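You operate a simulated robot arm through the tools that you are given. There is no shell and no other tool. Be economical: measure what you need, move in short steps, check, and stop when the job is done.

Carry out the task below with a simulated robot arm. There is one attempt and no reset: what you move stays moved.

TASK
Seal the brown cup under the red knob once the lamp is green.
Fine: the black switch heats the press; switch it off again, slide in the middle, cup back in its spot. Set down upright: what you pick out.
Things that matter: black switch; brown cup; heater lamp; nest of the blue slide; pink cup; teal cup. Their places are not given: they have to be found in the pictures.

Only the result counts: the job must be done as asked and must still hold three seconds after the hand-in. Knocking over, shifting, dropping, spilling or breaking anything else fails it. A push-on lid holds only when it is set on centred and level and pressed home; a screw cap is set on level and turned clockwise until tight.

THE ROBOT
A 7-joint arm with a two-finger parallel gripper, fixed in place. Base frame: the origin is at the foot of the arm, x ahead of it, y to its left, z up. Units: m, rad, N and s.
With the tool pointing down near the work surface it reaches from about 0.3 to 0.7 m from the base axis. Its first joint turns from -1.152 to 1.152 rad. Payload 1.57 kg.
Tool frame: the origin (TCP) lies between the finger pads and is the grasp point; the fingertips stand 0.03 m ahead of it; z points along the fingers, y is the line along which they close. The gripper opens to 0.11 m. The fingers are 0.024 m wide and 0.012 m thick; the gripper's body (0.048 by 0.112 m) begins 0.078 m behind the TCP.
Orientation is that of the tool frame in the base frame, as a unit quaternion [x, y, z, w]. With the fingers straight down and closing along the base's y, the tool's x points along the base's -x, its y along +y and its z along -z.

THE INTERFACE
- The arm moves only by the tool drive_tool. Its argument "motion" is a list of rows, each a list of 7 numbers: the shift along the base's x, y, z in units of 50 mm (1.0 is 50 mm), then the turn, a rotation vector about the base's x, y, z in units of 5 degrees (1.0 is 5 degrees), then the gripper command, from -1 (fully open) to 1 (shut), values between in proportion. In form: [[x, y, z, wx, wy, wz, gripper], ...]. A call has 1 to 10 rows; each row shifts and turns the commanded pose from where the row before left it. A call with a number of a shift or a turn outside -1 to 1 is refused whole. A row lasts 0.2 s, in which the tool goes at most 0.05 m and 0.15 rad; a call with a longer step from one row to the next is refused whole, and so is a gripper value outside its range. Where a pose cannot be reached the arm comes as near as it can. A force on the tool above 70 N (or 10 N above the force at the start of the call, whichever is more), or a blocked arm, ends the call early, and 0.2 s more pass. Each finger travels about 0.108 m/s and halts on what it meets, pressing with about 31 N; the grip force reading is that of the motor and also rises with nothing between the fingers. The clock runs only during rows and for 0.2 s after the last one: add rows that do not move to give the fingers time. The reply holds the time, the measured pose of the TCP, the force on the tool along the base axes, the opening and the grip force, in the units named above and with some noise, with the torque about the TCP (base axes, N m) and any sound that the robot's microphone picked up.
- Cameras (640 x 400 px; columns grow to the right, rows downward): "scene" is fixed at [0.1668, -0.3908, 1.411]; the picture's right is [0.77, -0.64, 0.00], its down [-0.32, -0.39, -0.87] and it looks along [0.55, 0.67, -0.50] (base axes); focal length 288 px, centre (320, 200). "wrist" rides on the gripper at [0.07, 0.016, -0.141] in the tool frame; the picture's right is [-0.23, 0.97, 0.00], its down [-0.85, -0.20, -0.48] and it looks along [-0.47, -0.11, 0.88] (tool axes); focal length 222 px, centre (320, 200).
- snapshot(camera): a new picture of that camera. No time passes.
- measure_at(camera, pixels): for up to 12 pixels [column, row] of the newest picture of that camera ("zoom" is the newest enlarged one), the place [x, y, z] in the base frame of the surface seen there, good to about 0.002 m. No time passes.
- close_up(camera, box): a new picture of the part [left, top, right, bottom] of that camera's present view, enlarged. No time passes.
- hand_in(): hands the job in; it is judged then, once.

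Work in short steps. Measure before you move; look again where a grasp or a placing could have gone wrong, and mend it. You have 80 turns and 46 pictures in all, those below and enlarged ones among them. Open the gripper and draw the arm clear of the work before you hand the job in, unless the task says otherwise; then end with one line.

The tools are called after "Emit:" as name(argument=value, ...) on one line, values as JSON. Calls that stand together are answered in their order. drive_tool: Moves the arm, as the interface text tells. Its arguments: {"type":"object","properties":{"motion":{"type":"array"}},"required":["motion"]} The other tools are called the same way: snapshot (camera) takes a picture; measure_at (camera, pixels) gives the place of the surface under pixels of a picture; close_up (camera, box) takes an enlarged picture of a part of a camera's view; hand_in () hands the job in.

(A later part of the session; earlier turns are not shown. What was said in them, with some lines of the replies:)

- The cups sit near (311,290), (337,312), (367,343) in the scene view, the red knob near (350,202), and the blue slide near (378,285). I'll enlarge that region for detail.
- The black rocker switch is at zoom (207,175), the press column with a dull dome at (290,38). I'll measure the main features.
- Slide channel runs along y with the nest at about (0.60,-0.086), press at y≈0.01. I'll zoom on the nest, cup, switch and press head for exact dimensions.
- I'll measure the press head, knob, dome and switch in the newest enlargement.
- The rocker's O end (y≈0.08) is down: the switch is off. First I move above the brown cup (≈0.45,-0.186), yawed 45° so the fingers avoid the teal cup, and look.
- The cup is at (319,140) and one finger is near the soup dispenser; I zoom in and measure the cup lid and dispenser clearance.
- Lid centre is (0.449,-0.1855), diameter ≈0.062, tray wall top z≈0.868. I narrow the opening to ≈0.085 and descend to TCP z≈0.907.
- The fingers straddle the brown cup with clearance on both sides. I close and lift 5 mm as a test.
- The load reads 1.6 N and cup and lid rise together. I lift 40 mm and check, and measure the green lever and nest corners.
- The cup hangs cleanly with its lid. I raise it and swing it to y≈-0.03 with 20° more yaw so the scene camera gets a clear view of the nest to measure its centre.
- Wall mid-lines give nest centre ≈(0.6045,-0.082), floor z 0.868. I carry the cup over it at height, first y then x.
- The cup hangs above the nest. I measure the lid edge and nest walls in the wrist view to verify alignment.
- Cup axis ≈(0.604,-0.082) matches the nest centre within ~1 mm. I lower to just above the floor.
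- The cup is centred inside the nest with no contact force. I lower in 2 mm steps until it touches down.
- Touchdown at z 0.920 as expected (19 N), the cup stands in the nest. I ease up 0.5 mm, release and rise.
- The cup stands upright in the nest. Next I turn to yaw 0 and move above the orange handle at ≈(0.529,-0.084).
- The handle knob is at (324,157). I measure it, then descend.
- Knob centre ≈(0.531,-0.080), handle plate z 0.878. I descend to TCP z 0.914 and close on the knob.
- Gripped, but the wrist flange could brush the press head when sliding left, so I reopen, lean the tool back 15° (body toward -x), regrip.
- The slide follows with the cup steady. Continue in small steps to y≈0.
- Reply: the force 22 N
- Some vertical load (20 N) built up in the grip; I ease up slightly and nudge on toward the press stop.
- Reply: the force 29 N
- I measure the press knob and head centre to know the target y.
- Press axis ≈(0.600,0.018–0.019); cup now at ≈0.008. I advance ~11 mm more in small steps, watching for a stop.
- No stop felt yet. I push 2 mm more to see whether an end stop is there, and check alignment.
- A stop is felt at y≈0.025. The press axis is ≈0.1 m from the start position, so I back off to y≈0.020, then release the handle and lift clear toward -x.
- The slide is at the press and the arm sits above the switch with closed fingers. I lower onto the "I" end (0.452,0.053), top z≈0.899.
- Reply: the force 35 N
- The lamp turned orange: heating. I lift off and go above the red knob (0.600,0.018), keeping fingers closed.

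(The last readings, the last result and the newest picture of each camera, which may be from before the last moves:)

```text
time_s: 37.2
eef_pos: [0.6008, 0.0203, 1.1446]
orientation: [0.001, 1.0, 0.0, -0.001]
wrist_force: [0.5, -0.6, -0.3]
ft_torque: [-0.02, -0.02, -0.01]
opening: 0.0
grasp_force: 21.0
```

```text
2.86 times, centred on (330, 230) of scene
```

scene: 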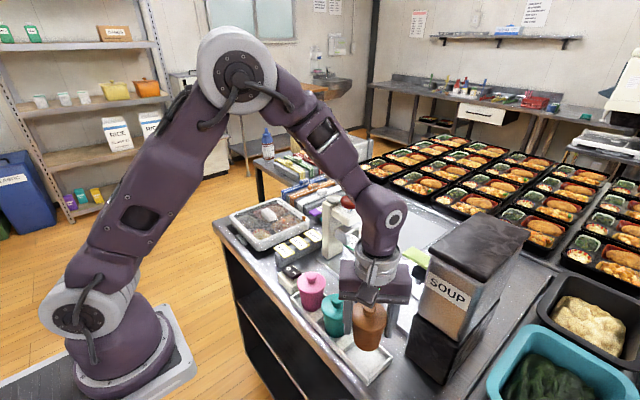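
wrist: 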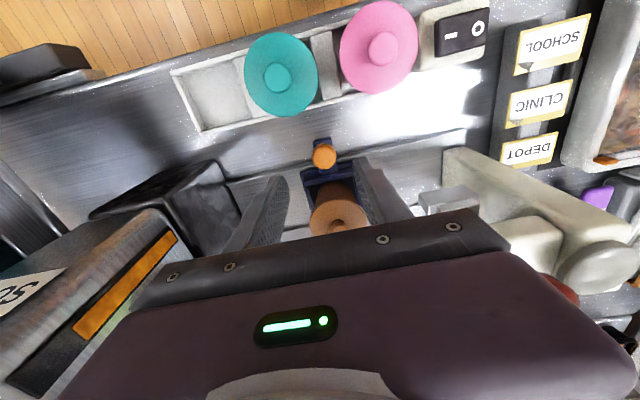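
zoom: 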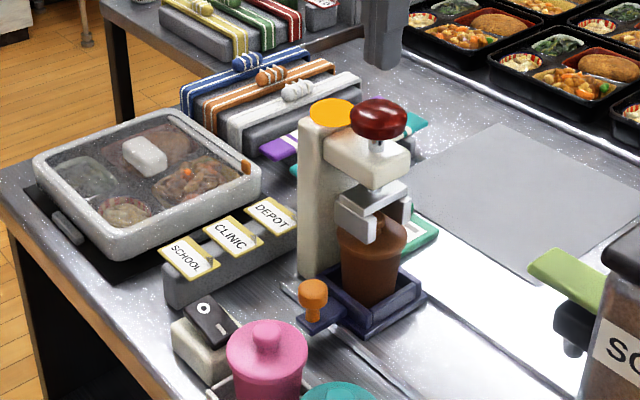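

Still orange. I hover closer (tip ~8 mm above the knob) and wait.

Emit:
drive_tool(motion=[[0, -0.03, -0.4, 0, 0, 0, 1], [0, 0, -0.29, 0, 0, 0, 1], [0, 0, 0, 0, 0, 0, 1], [0, 0, 0, 0, 0, 0, 1], [0, 0, 0, 0, 0, 0, 1], [0, 0, 0, 0, 0, 0, 1], [0, 0, 0, 0, 0, 0, 1], [0, 0, 0, 0, 0, 0, 1], [0, 0, 0, 0, 0, 0, 1], [0, 0, 0, 0, 0, 0, 1]])

Emit:
drive_tool(motion=[[0, 0, 0, 0, 0, 0, 1], [0, 0, 0, 0, 0, 0, 1], [0, 0, 0, 0, 0, 0, 1], [0, 0, 0, 0, 0, 0, 1], [0, 0, 0, 0, 0, 0, 1], [0, 0, 0, 0, 0, 0, 1], [0, 0, 0, 0, 0, 0, 1], [0, 0, 0, 0, 0, 0, 1], [0, 0, 0, 0, 0, 0, 1], [0, 0, 0, 0, 0, 0, 1]])

Emit:
close_up(camera="scene", box=[300, 170, 390, 260])

```text
time_s: 39.4
eef_pos: [0.6004, 0.0171, 1.1109]
orientation: [0.0, 1.0, 0.0, 0.0]
wrist_force: [0.7, 0.5, -0.1]
ft_torque: [0.0, -0.02, 0.0]
opening: 0.0
grasp_force: 21.3
```

```text
time_s: 41.6
eef_pos: [0.6002, 0.0185, 1.1107]
orientation: [0.001, 1.0, -0.001, 0.0]
wrist_force: [0.5, 0.4, -1.1]
ft_torque: [0.03, 0.0, 0.03]
opening: 0.0001
grasp_force: 21.7
```

```text
4.44 times, centred on (345, 215) of scene
```

zoom: 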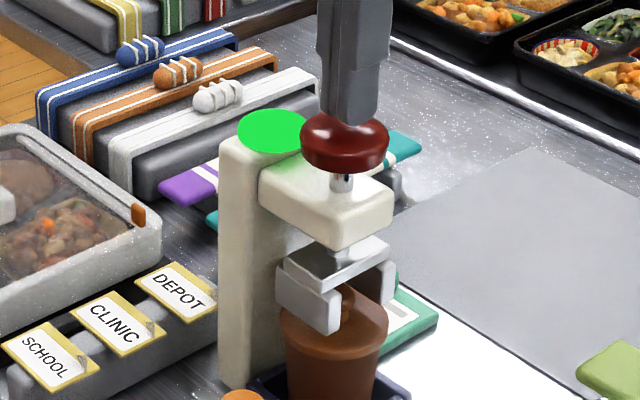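

The lamp is green. I press the red knob down.

Emit:
drive_tool(motion=[[0, 0, -0.1, 0, 0, 0, 1], [0, 0, -0.1, 0, 0, 0, 1], [0, 0, -0.1, 0, 0, 0, 1], [0, 0, -0.1, 0, 0, 0, 1], [0, 0, -0.05, 0, 0, 0, 1], [0, 0, -0.05, 0, 0, 0, 1], [0, 0, 0, 0, 0, 0, 1]])

```text
time_s: 43.1
eef_pos: [0.5995, 0.0179, 1.0913]
orientation: [0.0, 1.0, -0.001, 0.005]
wrist_force: [-14.8, 1.6, 22.0]
ft_torque: [0.13, 0.34, 0.1]
opening: 0.0
grasp_force: 21.6
heard: click
stopped in row 7: the force on the tool passed its limit at 74 N (the readings are from after the stop); the commanded pose is now the measured one
```

A click was heard as it bottomed. I hold a moment with light pressure and look.

Emit:
drive_tool(motion=[[0, 0, -0.01, 0, 0, 0, 1], [0, 0, 0, 0, 0, 0, 1], [0, 0, 0, 0, 0, 0, 1], [0, 0, 0, 0, 0, 0, 1], [0, 0, 0, 0, 0, 0, 1], [0, 0, 0, 0, 0, 0, 1]])

Emit:
close_up(camera="scene", box=[300, 170, 390, 280])

```text
time_s: 44.5
eef_pos: [0.6003, 0.0177, 1.0905]
orientation: [0.001, 1.0, -0.001, 0.007]
wrist_force: [-11.3, 2.6, 45.0]
ft_torque: [0.25, 0.17, 0.07]
opening: 0.0
grasp_force: 21.2
```

```text
3.64 times, centred on (345, 225) of scene
```

zoom: 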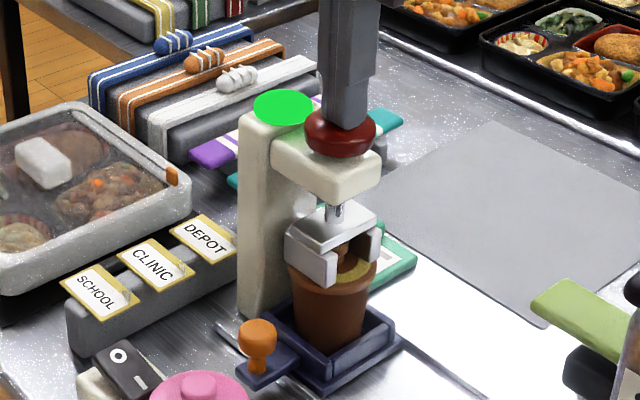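

A seal ring is visible on the cup. I rise and go to the switch's "O" end at (0.452,0.080) to switch off.

Emit:
drive_tool(motion=[[0, 0, 0.3, 0, 0, 0, 1], [0, 0, 0.5, 0, 0, 0, 1], [0, 0, 0.5, 0, 0, 0, 1], [-0.7, 0.3, 0, 0, 0, 0, 1], [-0.8, 0.3, 0, 0, 0, 0, 1], [-0.8, 0.3, 0, 0, 0, 0, 1], [-0.66, 0.34, 0, 0, 0, 0, 1], [0, 0, -0.9, 0, 0, 0, 1], [0, 0, -0.9, 0, 0, 0, 1], [0, 0, 0, 0, 0, 0, 1]])

Emit:
close_up(camera="scene", box=[270, 180, 390, 300])

Emit:
measure_at(camera="zoom", pixels=[[143, 305], [138, 290], [160, 318], [172, 330], [200, 340]])

```text
time_s: 46.7
eef_pos: [0.4521, 0.0792, 1.0643]
orientation: [0.0, 1.0, 0.0, 0.005]
wrist_force: [-0.6, -0.4, -0.2]
ft_torque: [0.01, 0.0, -0.02]
opening: 0.0002
grasp_force: 21.6
```

```text
3.33 times, centred on (330, 240) of scene
```

zoom: 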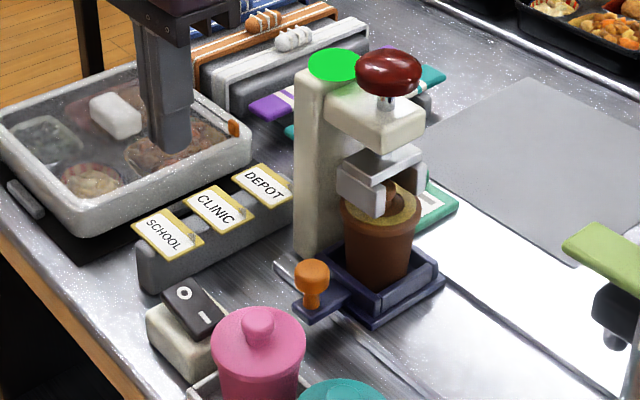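

```text
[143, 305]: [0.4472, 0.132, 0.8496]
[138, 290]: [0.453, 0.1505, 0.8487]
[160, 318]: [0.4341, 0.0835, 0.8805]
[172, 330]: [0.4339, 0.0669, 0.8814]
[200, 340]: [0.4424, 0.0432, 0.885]
```

Lid now shows the seal ring. I lower onto the raised O end (tip contact ≈0.899).

Emit:
drive_tool(motion=[[0, 0.02, -0.9, 0, 0, 0, 1], [0, 0, -0.9, 0, 0, 0, 1], [0, 0, -0.8, 0, 0, 0, 1], [0, 0, -0.06, 0, 0, 0, 1], [0, 0, -0.06, 0, 0, 0, 1], [0, 0, -0.04, 0, 0, 0, 1], [0, 0, 0, 0, 0, 0, 1]])

Emit:
drive_tool(motion=[[0, 0, 0.4, 0, 0, 0, 1], [0, 0, 0.8, 0, 0, 0, 1], [0, 0, 0.8, 0, 0, 0, 0.5], [0, 0, 0, 0, 0, 0, 0]])

Emit:
close_up(camera="scene", box=[270, 180, 390, 300])

```text
time_s: 48.3
eef_pos: [0.4542, 0.0824, 0.9262]
orientation: [0.0, 1.0, 0.0, 0.005]
wrist_force: [-5.0, 11.3, 16.4]
ft_torque: [0.16, 0.31, -0.19]
opening: 0.0
grasp_force: 21.3
```

```text
time_s: 49.3
eef_pos: [0.4528, 0.082, 1.0246]
orientation: [0.001, 1.0, 0.0, 0.004]
wrist_force: [-0.4, 0.0, -0.1]
ft_torque: [0.02, -0.01, 0.01]
opening: 0.0552
grasp_force: 0.1
```

```text
3.33 times, centred on (330, 240) of scene
```

zoom: 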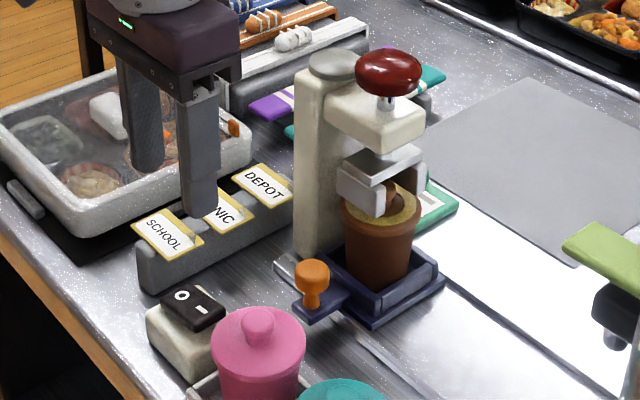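

Lamp is dark and the switch is off. I return to the handle with the 15° lean, open fingers.

Emit:
drive_tool(motion=[[0.34, -0.42, 0, 0, -1, 0, 0], [0.33, -0.42, 0, 0, -1, 0, 0], [0.334, -0.41, 0, 0, -1, 0, 0], [0.142, 0, -0.53, 0, 0, 0, 0], [0.142, 0, -0.53, 0, 0, 0, 0], [0.142, 0, -0.53, 0, 0, 0, 0], [0.142, 0, -0.53, 0, 0, 0, 0], [0, 0, 0, 0, 0, 0, 0]])

Emit:
close_up(camera="scene", box=[300, 190, 420, 290])

```text
time_s: 51.1
eef_pos: [0.5327, 0.0185, 0.9194]
orientation: [0.001, 0.991, -0.001, 0.136]
wrist_force: [0.7, -0.5, -0.2]
ft_torque: [-0.02, 0.02, -0.01]
opening: 0.0549
grasp_force: 0.0
```

```text
4.00 times, centred on (360, 240) of scene
```

zoom: 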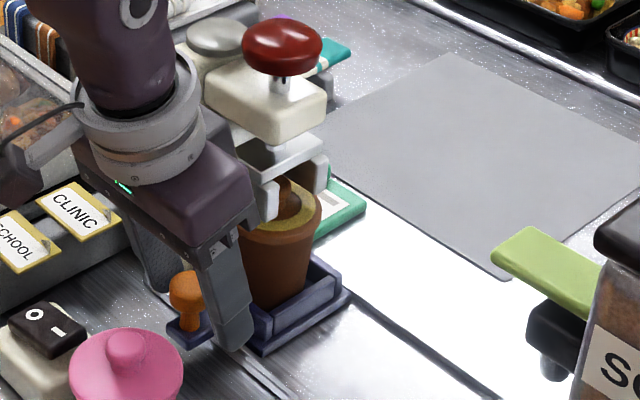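

Fingers straddle the handle. I grip and slide back 0.1 m to the middle (TCP y≈-0.081).

Emit:
drive_tool(motion=[[0, 0, 0, 0, 0, 0, 0.5], [0, 0, 0, 0, 0, 0, 0.8], [0, 0, 0, 0, 0, 0, 0.8], [0, -0.2, 0, 0, 0, 0, 0.8], [0, -0.2, 0, 0, 0, 0, 0.8], [0, -0.2, 0, 0, 0, 0, 0.8], [0, -0.2, 0, 0, 0, 0, 0.8], [0, -0.2, 0, 0, 0, 0, 0.8], [0, 0, 0, 0, 0, 0, 0.8]])

Emit:
drive_tool(motion=[[0, -0.2, 0, 0, 0, 0, 0.8], [0, -0.2, 0, 0, 0, 0, 0.8], [0, -0.2, 0, 0, 0, 0, 0.8], [0, -0.2, 0, 0, 0, 0, 0.8], [0, -0.18, 0, 0, 0, 0, 0.8], [0, 0, 0, 0, 0, 0, 0.8]])

```text
time_s: 53.1
eef_pos: [0.5321, -0.0313, 0.9204]
orientation: [0.0, 0.991, 0.0, 0.136]
wrist_force: [7.0, 0.4, 1.2]
ft_torque: [0.01, -0.33, 0.02]
opening: 0.0262
grasp_force: 37.3
```

```text
time_s: 54.5
eef_pos: [0.5326, -0.0809, 0.9209]
orientation: [0.001, 0.991, 0.0, 0.136]
wrist_force: [12.6, -0.3, -4.6]
ft_torque: [0.07, -0.39, -0.01]
opening: 0.0261
grasp_force: 37.4
```

The slide is back at y≈-0.081. I release, back off along the tool axis, straighten, and turn to yaw +65° over the cup.

Emit:
drive_tool(motion=[[0, 0, 0, 0, 0, 0, 0], [0, 0, 0, 0, 0, 0, 0], [-0.13, 0, 0.48, 0, 0, 0, 0], [-0.13, 0, 0.48, 0, 0, 0, 0], [-0.13, 0, 0.48, 0, 0, 0, 0], [-0.13, 0, 0.48, 0, 0, 0, -0.3], [0, 0, 0.6, 0, 1, 0, -0.55], [0, 0, 0, 0, 1.0, 0, -0.55], [0, 0, 0, 0, 1, 0, -0.55], [0, 0, 0, 0, 0.126, 0, -0.55]])

Emit:
drive_tool(motion=[[0, 0, 0, 0, 0, 1, -0.55], [0, 0, 0, 0, 0, 1, -0.55], [0, 0, 0, 0, 0, 1, -0.55], [0, 0, 0, 0, 0, 1, -0.55], [0, 0, 0, 0, 0, 1, -0.55], [0, 0, 0, 0, 0, 1, -0.55], [0, 0, 0, 0, 0, 1, -0.55], [0, 0, 0, 0, 0, 1, -0.55], [0, 0, 0, 0, 0, 1, -0.55], [0, 0, 0, 0, 0, 1, -0.55]])

Emit:
close_up(camera="scene", box=[330, 230, 430, 310])

Emit:
measure_at(camera="zoom", pixels=[[315, 135], [270, 165], [370, 175], [320, 195], [207, 265], [207, 285], [185, 290], [232, 290], [225, 238], [295, 285], [350, 290], [330, 315]])

```text
time_s: 56.7
eef_pos: [0.5041, -0.0805, 1.0471]
orientation: [0.0, 1.0, -0.002, -0.002]
wrist_force: [-0.6, -0.6, 0.2]
ft_torque: [-0.01, -0.03, 0.03]
opening: 0.0852
grasp_force: 0.2
```

```text
time_s: 58.9
eef_pos: [0.5058, -0.0798, 1.0464]
orientation: [-0.424, 0.906, -0.001, 0.0]
wrist_force: [0.7, -0.1, -0.8]
ft_torque: [0.01, 0.01, 0.03]
opening: 0.0853
grasp_force: 0.0
```

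```text
5.00 times, centred on (380, 270) of scene
```

zoom: 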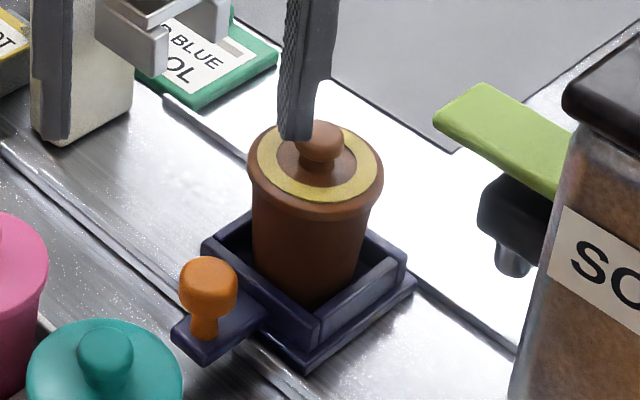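

```text
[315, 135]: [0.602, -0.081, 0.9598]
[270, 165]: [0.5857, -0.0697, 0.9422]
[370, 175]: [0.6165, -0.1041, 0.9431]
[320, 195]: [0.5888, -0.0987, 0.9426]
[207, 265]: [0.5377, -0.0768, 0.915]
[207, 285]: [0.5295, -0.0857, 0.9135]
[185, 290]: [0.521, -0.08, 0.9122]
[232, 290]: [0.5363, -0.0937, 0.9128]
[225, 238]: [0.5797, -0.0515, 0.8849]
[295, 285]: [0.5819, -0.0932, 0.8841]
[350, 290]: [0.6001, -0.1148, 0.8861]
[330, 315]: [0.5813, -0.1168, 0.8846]
```

Slide and cup match the starting measurements; the seal ring is on. I finish the yaw and move over the cup, then descend to z≈0.9205.

Emit:
drive_tool(motion=[[0.5, -0.034, 0, 0, 0, 1, -0.55], [0.5, 0, 0, 0, 0, 1, -0.55], [0.5, 0, 0, 0, 0, 1, -0.55], [0.474, 0, 0, 0, 0, 0, -0.55], [0, 0, -0.6, 0, 0, 0, -0.55], [0, 0, -0.6, 0, 0, 0, -0.55], [0, 0, -0.6, 0, 0, 0, -0.55], [0, 0, -0.5, 0, 0, 0, -0.55], [0, 0, -0.21, 0, 0, 0, -0.55], [0, 0, 0, 0, 0, 0, -0.55]])

Emit:
close_up(camera="scene", box=[330, 230, 430, 310])

```text
time_s: 61.1
eef_pos: [0.6032, -0.0813, 0.9206]
orientation: [-0.537, 0.843, -0.001, 0.0]
wrist_force: [0.2, 0.4, 0.0]
ft_torque: [0.0, -0.01, 0.0]
opening: 0.0851
grasp_force: 0.1
```

```text
5.00 times, centred on (380, 270) of scene
```

zoom: 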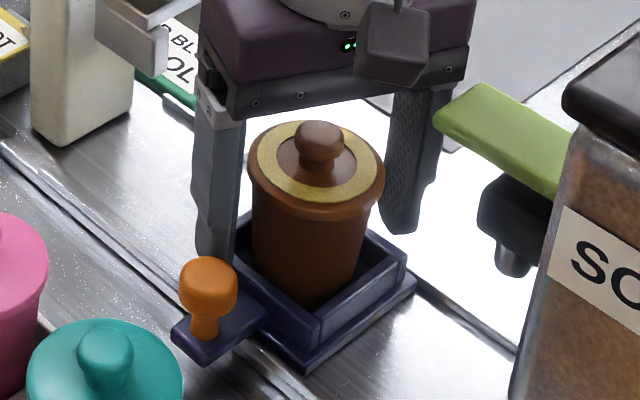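

Fingers straddle the cup. I close, lift slowly, and raise to z≈1.05.

Emit:
drive_tool(motion=[[0, 0, 0, 0, 0, 0, 0.3], [0, 0, 0, 0, 0, 0, 0.3], [0, 0, 0, 0, 0, 0, 0.3], [0, 0, 0.1, 0, 0, 0, 0.3], [0, 0, 0.2, 0, 0, 0, 0.3], [0, 0, 0.5, 0, 0, 0, 0.3], [0, 0, 0.6, 0, 0, 0, 0.3], [0, 0, 0.6, 0, 0, 0, 0.3], [0, 0, 0.6, 0, 0, 0, 0.3], [0, 0, 0, 0, 0, 0, 0.3]])

Emit:
drive_tool(motion=[[-0.6, 0, 0, 0, 0, 0, 0.3], [-0.6, 0, 0, 0, 0, 0, 0.3], [-0.6, 0, 0, 0, 0, 0, 0.3], [-0.6, 0, 0, 0, 0, -0.8, 0.3], [-0.6, -0.4, 0, 0, 0, -0.8, 0.3], [-0.1, -0.6, 0, 0, 0, -0.8, 0.3], [0, -0.6, 0, 0, 0, -0.8, 0.3], [0, -0.48, 0, 0, 0, -0.8, 0.3], [0, 0, -0.8, 0, 0, 0, 0.3], [0, 0, 0, 0, 0, 0, 0.3]])

Emit:
snapshot(camera="wrist")

```text
time_s: 63.3
eef_pos: [0.6053, -0.0817, 1.0505]
orientation: [-0.537, 0.843, -0.001, -0.001]
wrist_force: [-0.6, -0.2, -0.6]
ft_torque: [0.01, -0.01, -0.02]
opening: 0.0611
grasp_force: 31.0
```

```text
time_s: 65.5
eef_pos: [0.4507, -0.1844, 1.0102]
orientation: [-0.382, 0.924, 0.0, -0.001]
wrist_force: [-0.2, -0.5, -0.6]
ft_torque: [0.01, 0.01, 0.01]
opening: 0.0611
grasp_force: 30.8
```

```text
4 pictures are left
```

wrist: 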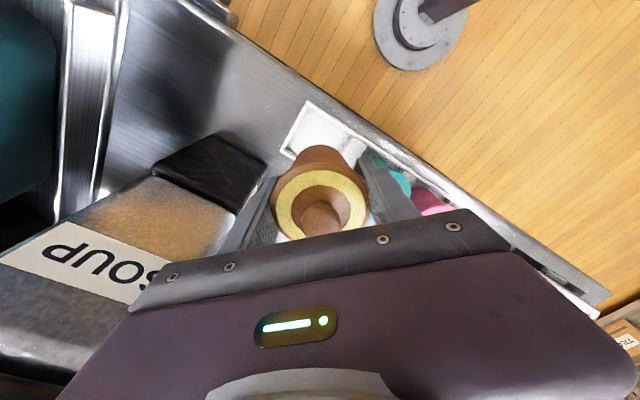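

The sealed cup hangs over its tray spot. I lower to just above the floor, then slowly to touchdown.

Emit:
drive_tool(motion=[[-0.01, -0.01, -0.5, 0, 0, 0, 0.3], [0, 0, -0.5, 0, 0, 0, 0.3], [0, 0, -0.5, 0, 0, 0, 0.3], [0, 0, -0.35, 0, 0, 0, 0.3], [0, 0, -0.1, 0, 0, 0, 0.3], [0, 0, 0, 0, 0, 0, 0.3]])

Emit:
close_up(camera="scene", box=[325, 305, 405, 385])

```text
time_s: 66.9
eef_pos: [0.4493, -0.1861, 0.9128]
orientation: [-0.383, 0.924, -0.001, -0.001]
wrist_force: [-0.3, -0.1, -0.4]
ft_torque: [-0.02, -0.03, 0.0]
opening: 0.0608
grasp_force: 30.7
```

```text
5.00 times, centred on (365, 345) of scene
```

zoom: 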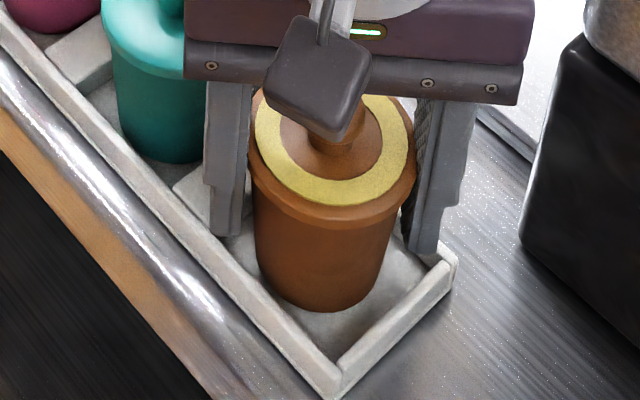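

The cup is over its spot within a millimetre. Slow touchdown.

Emit:
drive_tool(motion=[[0, 0, -0.04, 0, 0, 0, 0.3], [0, 0, -0.04, 0, 0, 0, 0.3], [0, 0, 0, 0, 0, 0, 0.3]])

```text
time_s: 67.7
eef_pos: [0.449, -0.1876, 0.9079]
orientation: [-0.382, 0.924, -0.001, 0.0]
wrist_force: [-0.7, 0.6, -0.4]
ft_torque: [0.0, 0.0, 0.02]
opening: 0.0613
grasp_force: 30.9
```

Emit:
drive_tool(motion=[[0, 0, -0.02, 0, 0, 0, 0.3], [0, 0, 0, 0, 0, 0, 0.3]])

```text
time_s: 68.3
eef_pos: [0.4483, -0.1862, 0.9091]
orientation: [-0.382, 0.924, -0.001, -0.001]
wrist_force: [0.0, -0.3, -1.0]
ft_torque: [-0.01, 0.01, -0.01]
opening: 0.0611
grasp_force: 31.4
```

No contact yet (-1 N is just the weight); one more small step.

Emit:
drive_tool(motion=[[0, 0, -0.02, 0, 0, 0, 0.3], [0, 0, 0, 0, 0, 0, 0.3]])

```text
time_s: 68.9
eef_pos: [0.4486, -0.1875, 0.9066]
orientation: [-0.382, 0.924, 0.0, 0.0]
wrist_force: [-0.4, 0.4, -0.9]
ft_torque: [0.0, -0.01, 0.02]
opening: 0.061
grasp_force: 30.9
```

Emit:
drive_tool(motion=[[0, 0, -0.02, 0, 0, 0, 0.3], [0, 0, 0, 0, 0, 0, 0.3]])

```text
time_s: 69.5
eef_pos: [0.4484, -0.1867, 0.9065]
orientation: [-0.382, 0.924, -0.001, -0.001]
wrist_force: [-0.7, -0.3, 11.7]
ft_torque: [0.17, 0.16, 0.02]
opening: 0.0612
grasp_force: 30.9
```

Contact at 11.7 N: the cup stands on the tray floor. I release and rise clear.

Emit:
drive_tool(motion=[[0, 0, 0, 0, 0, 0, -0.55], [0, 0, 0, 0, 0, 0, -0.55], [0, 0, 0, 0, 0, 0, -0.55], [0, 0, 0.4, 0, 0, 0, -0.55], [0, 0, 0.8, 0, 0, 0, -0.55], [0, 0, 0.9, 0, 0, 0, -0.55], [0, 0, 0.9, 0, 0, 0, -1], [-0.5, 0, 0.9, 0, 0, 0, -1], [-0.5, 0, 0.9, 0, 0, 0, -1], [0, 0, 0, 0, 0, 0, -1]])

Emit:
close_up(camera="scene", box=[270, 190, 430, 390])

Emit:
measure_at(camera="zoom", pixels=[[355, 285], [330, 300], [375, 305], [350, 320]])

```text
refused: row 8 steps farther than a row can; nothing moved
```

```text
2.00 times, centred on (350, 290) of scene
```

zoom: 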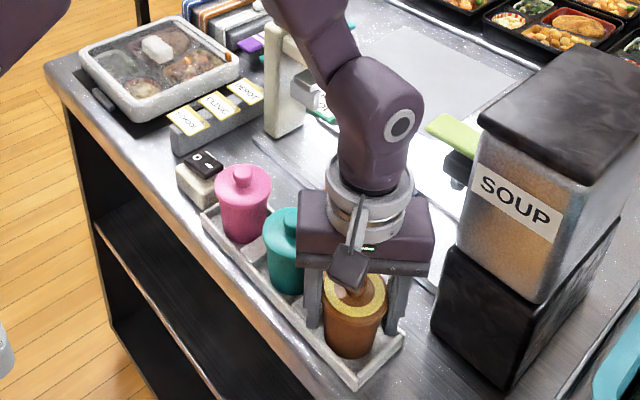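

```text
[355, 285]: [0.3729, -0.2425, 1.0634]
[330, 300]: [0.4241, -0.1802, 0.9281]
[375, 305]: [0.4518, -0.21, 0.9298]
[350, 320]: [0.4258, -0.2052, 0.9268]
```

The call was refused for an overlong step; I resend it with smaller steps.

Emit:
drive_tool(motion=[[0, 0, 0, 0, 0, 0, -0.55], [0, 0, 0, 0, 0, 0, -0.55], [0, 0, 0, 0, 0, 0, -0.55], [0, 0, 0.4, 0, 0, 0, -0.55], [0, 0, 0.8, 0, 0, 0, -0.55], [0, 0, 0.9, 0, 0, 0, -0.55], [0, 0, 0.9, 0, 0, 0, -0.55], [-0.3, 0, 0.8, 0, 0, 0, -1], [-0.3, 0, 0.8, 0, 0, 0, -1], [0, 0, 0, 0, 0, 0, -1]])

Emit:
close_up(camera="scene", box=[270, 190, 430, 390])

Emit:
measure_at(camera="zoom", pixels=[[355, 280], [330, 295], [375, 305], [350, 320]])

```text
time_s: 71.7
eef_pos: [0.4179, -0.1869, 1.1372]
orientation: [-0.383, 0.924, -0.001, -0.001]
wrist_force: [0.0, -0.7, 0.4]
ft_torque: [0.01, -0.01, 0.0]
opening: 0.1102
grasp_force: 0.1
```

```text
2.00 times, centred on (350, 290) of scene
```

zoom: 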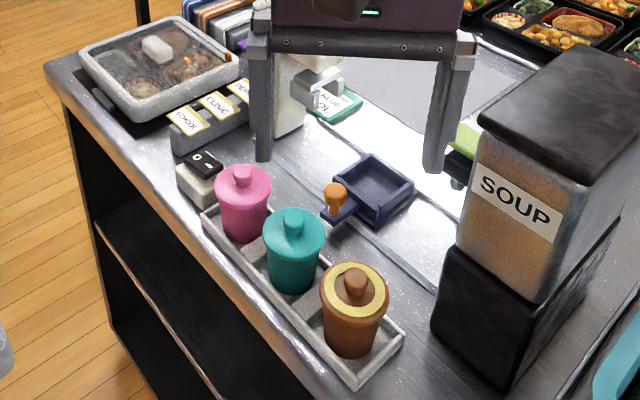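

```text
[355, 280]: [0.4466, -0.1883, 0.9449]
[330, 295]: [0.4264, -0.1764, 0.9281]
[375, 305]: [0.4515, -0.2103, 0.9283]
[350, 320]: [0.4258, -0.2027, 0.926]
```

The sealed brown cup stands upright in its spot, the slide is in the middle, the switch and lamp are off, and the arm is clear with the gripper open. I hand in.

Emit:
hand_in()

```text
The job is handed in.
```

The brown cup was sealed under the red knob while the lamp was green, and it is back upright in its spot; the heater is switched off, the slide is in the middle, and the job is handed in.
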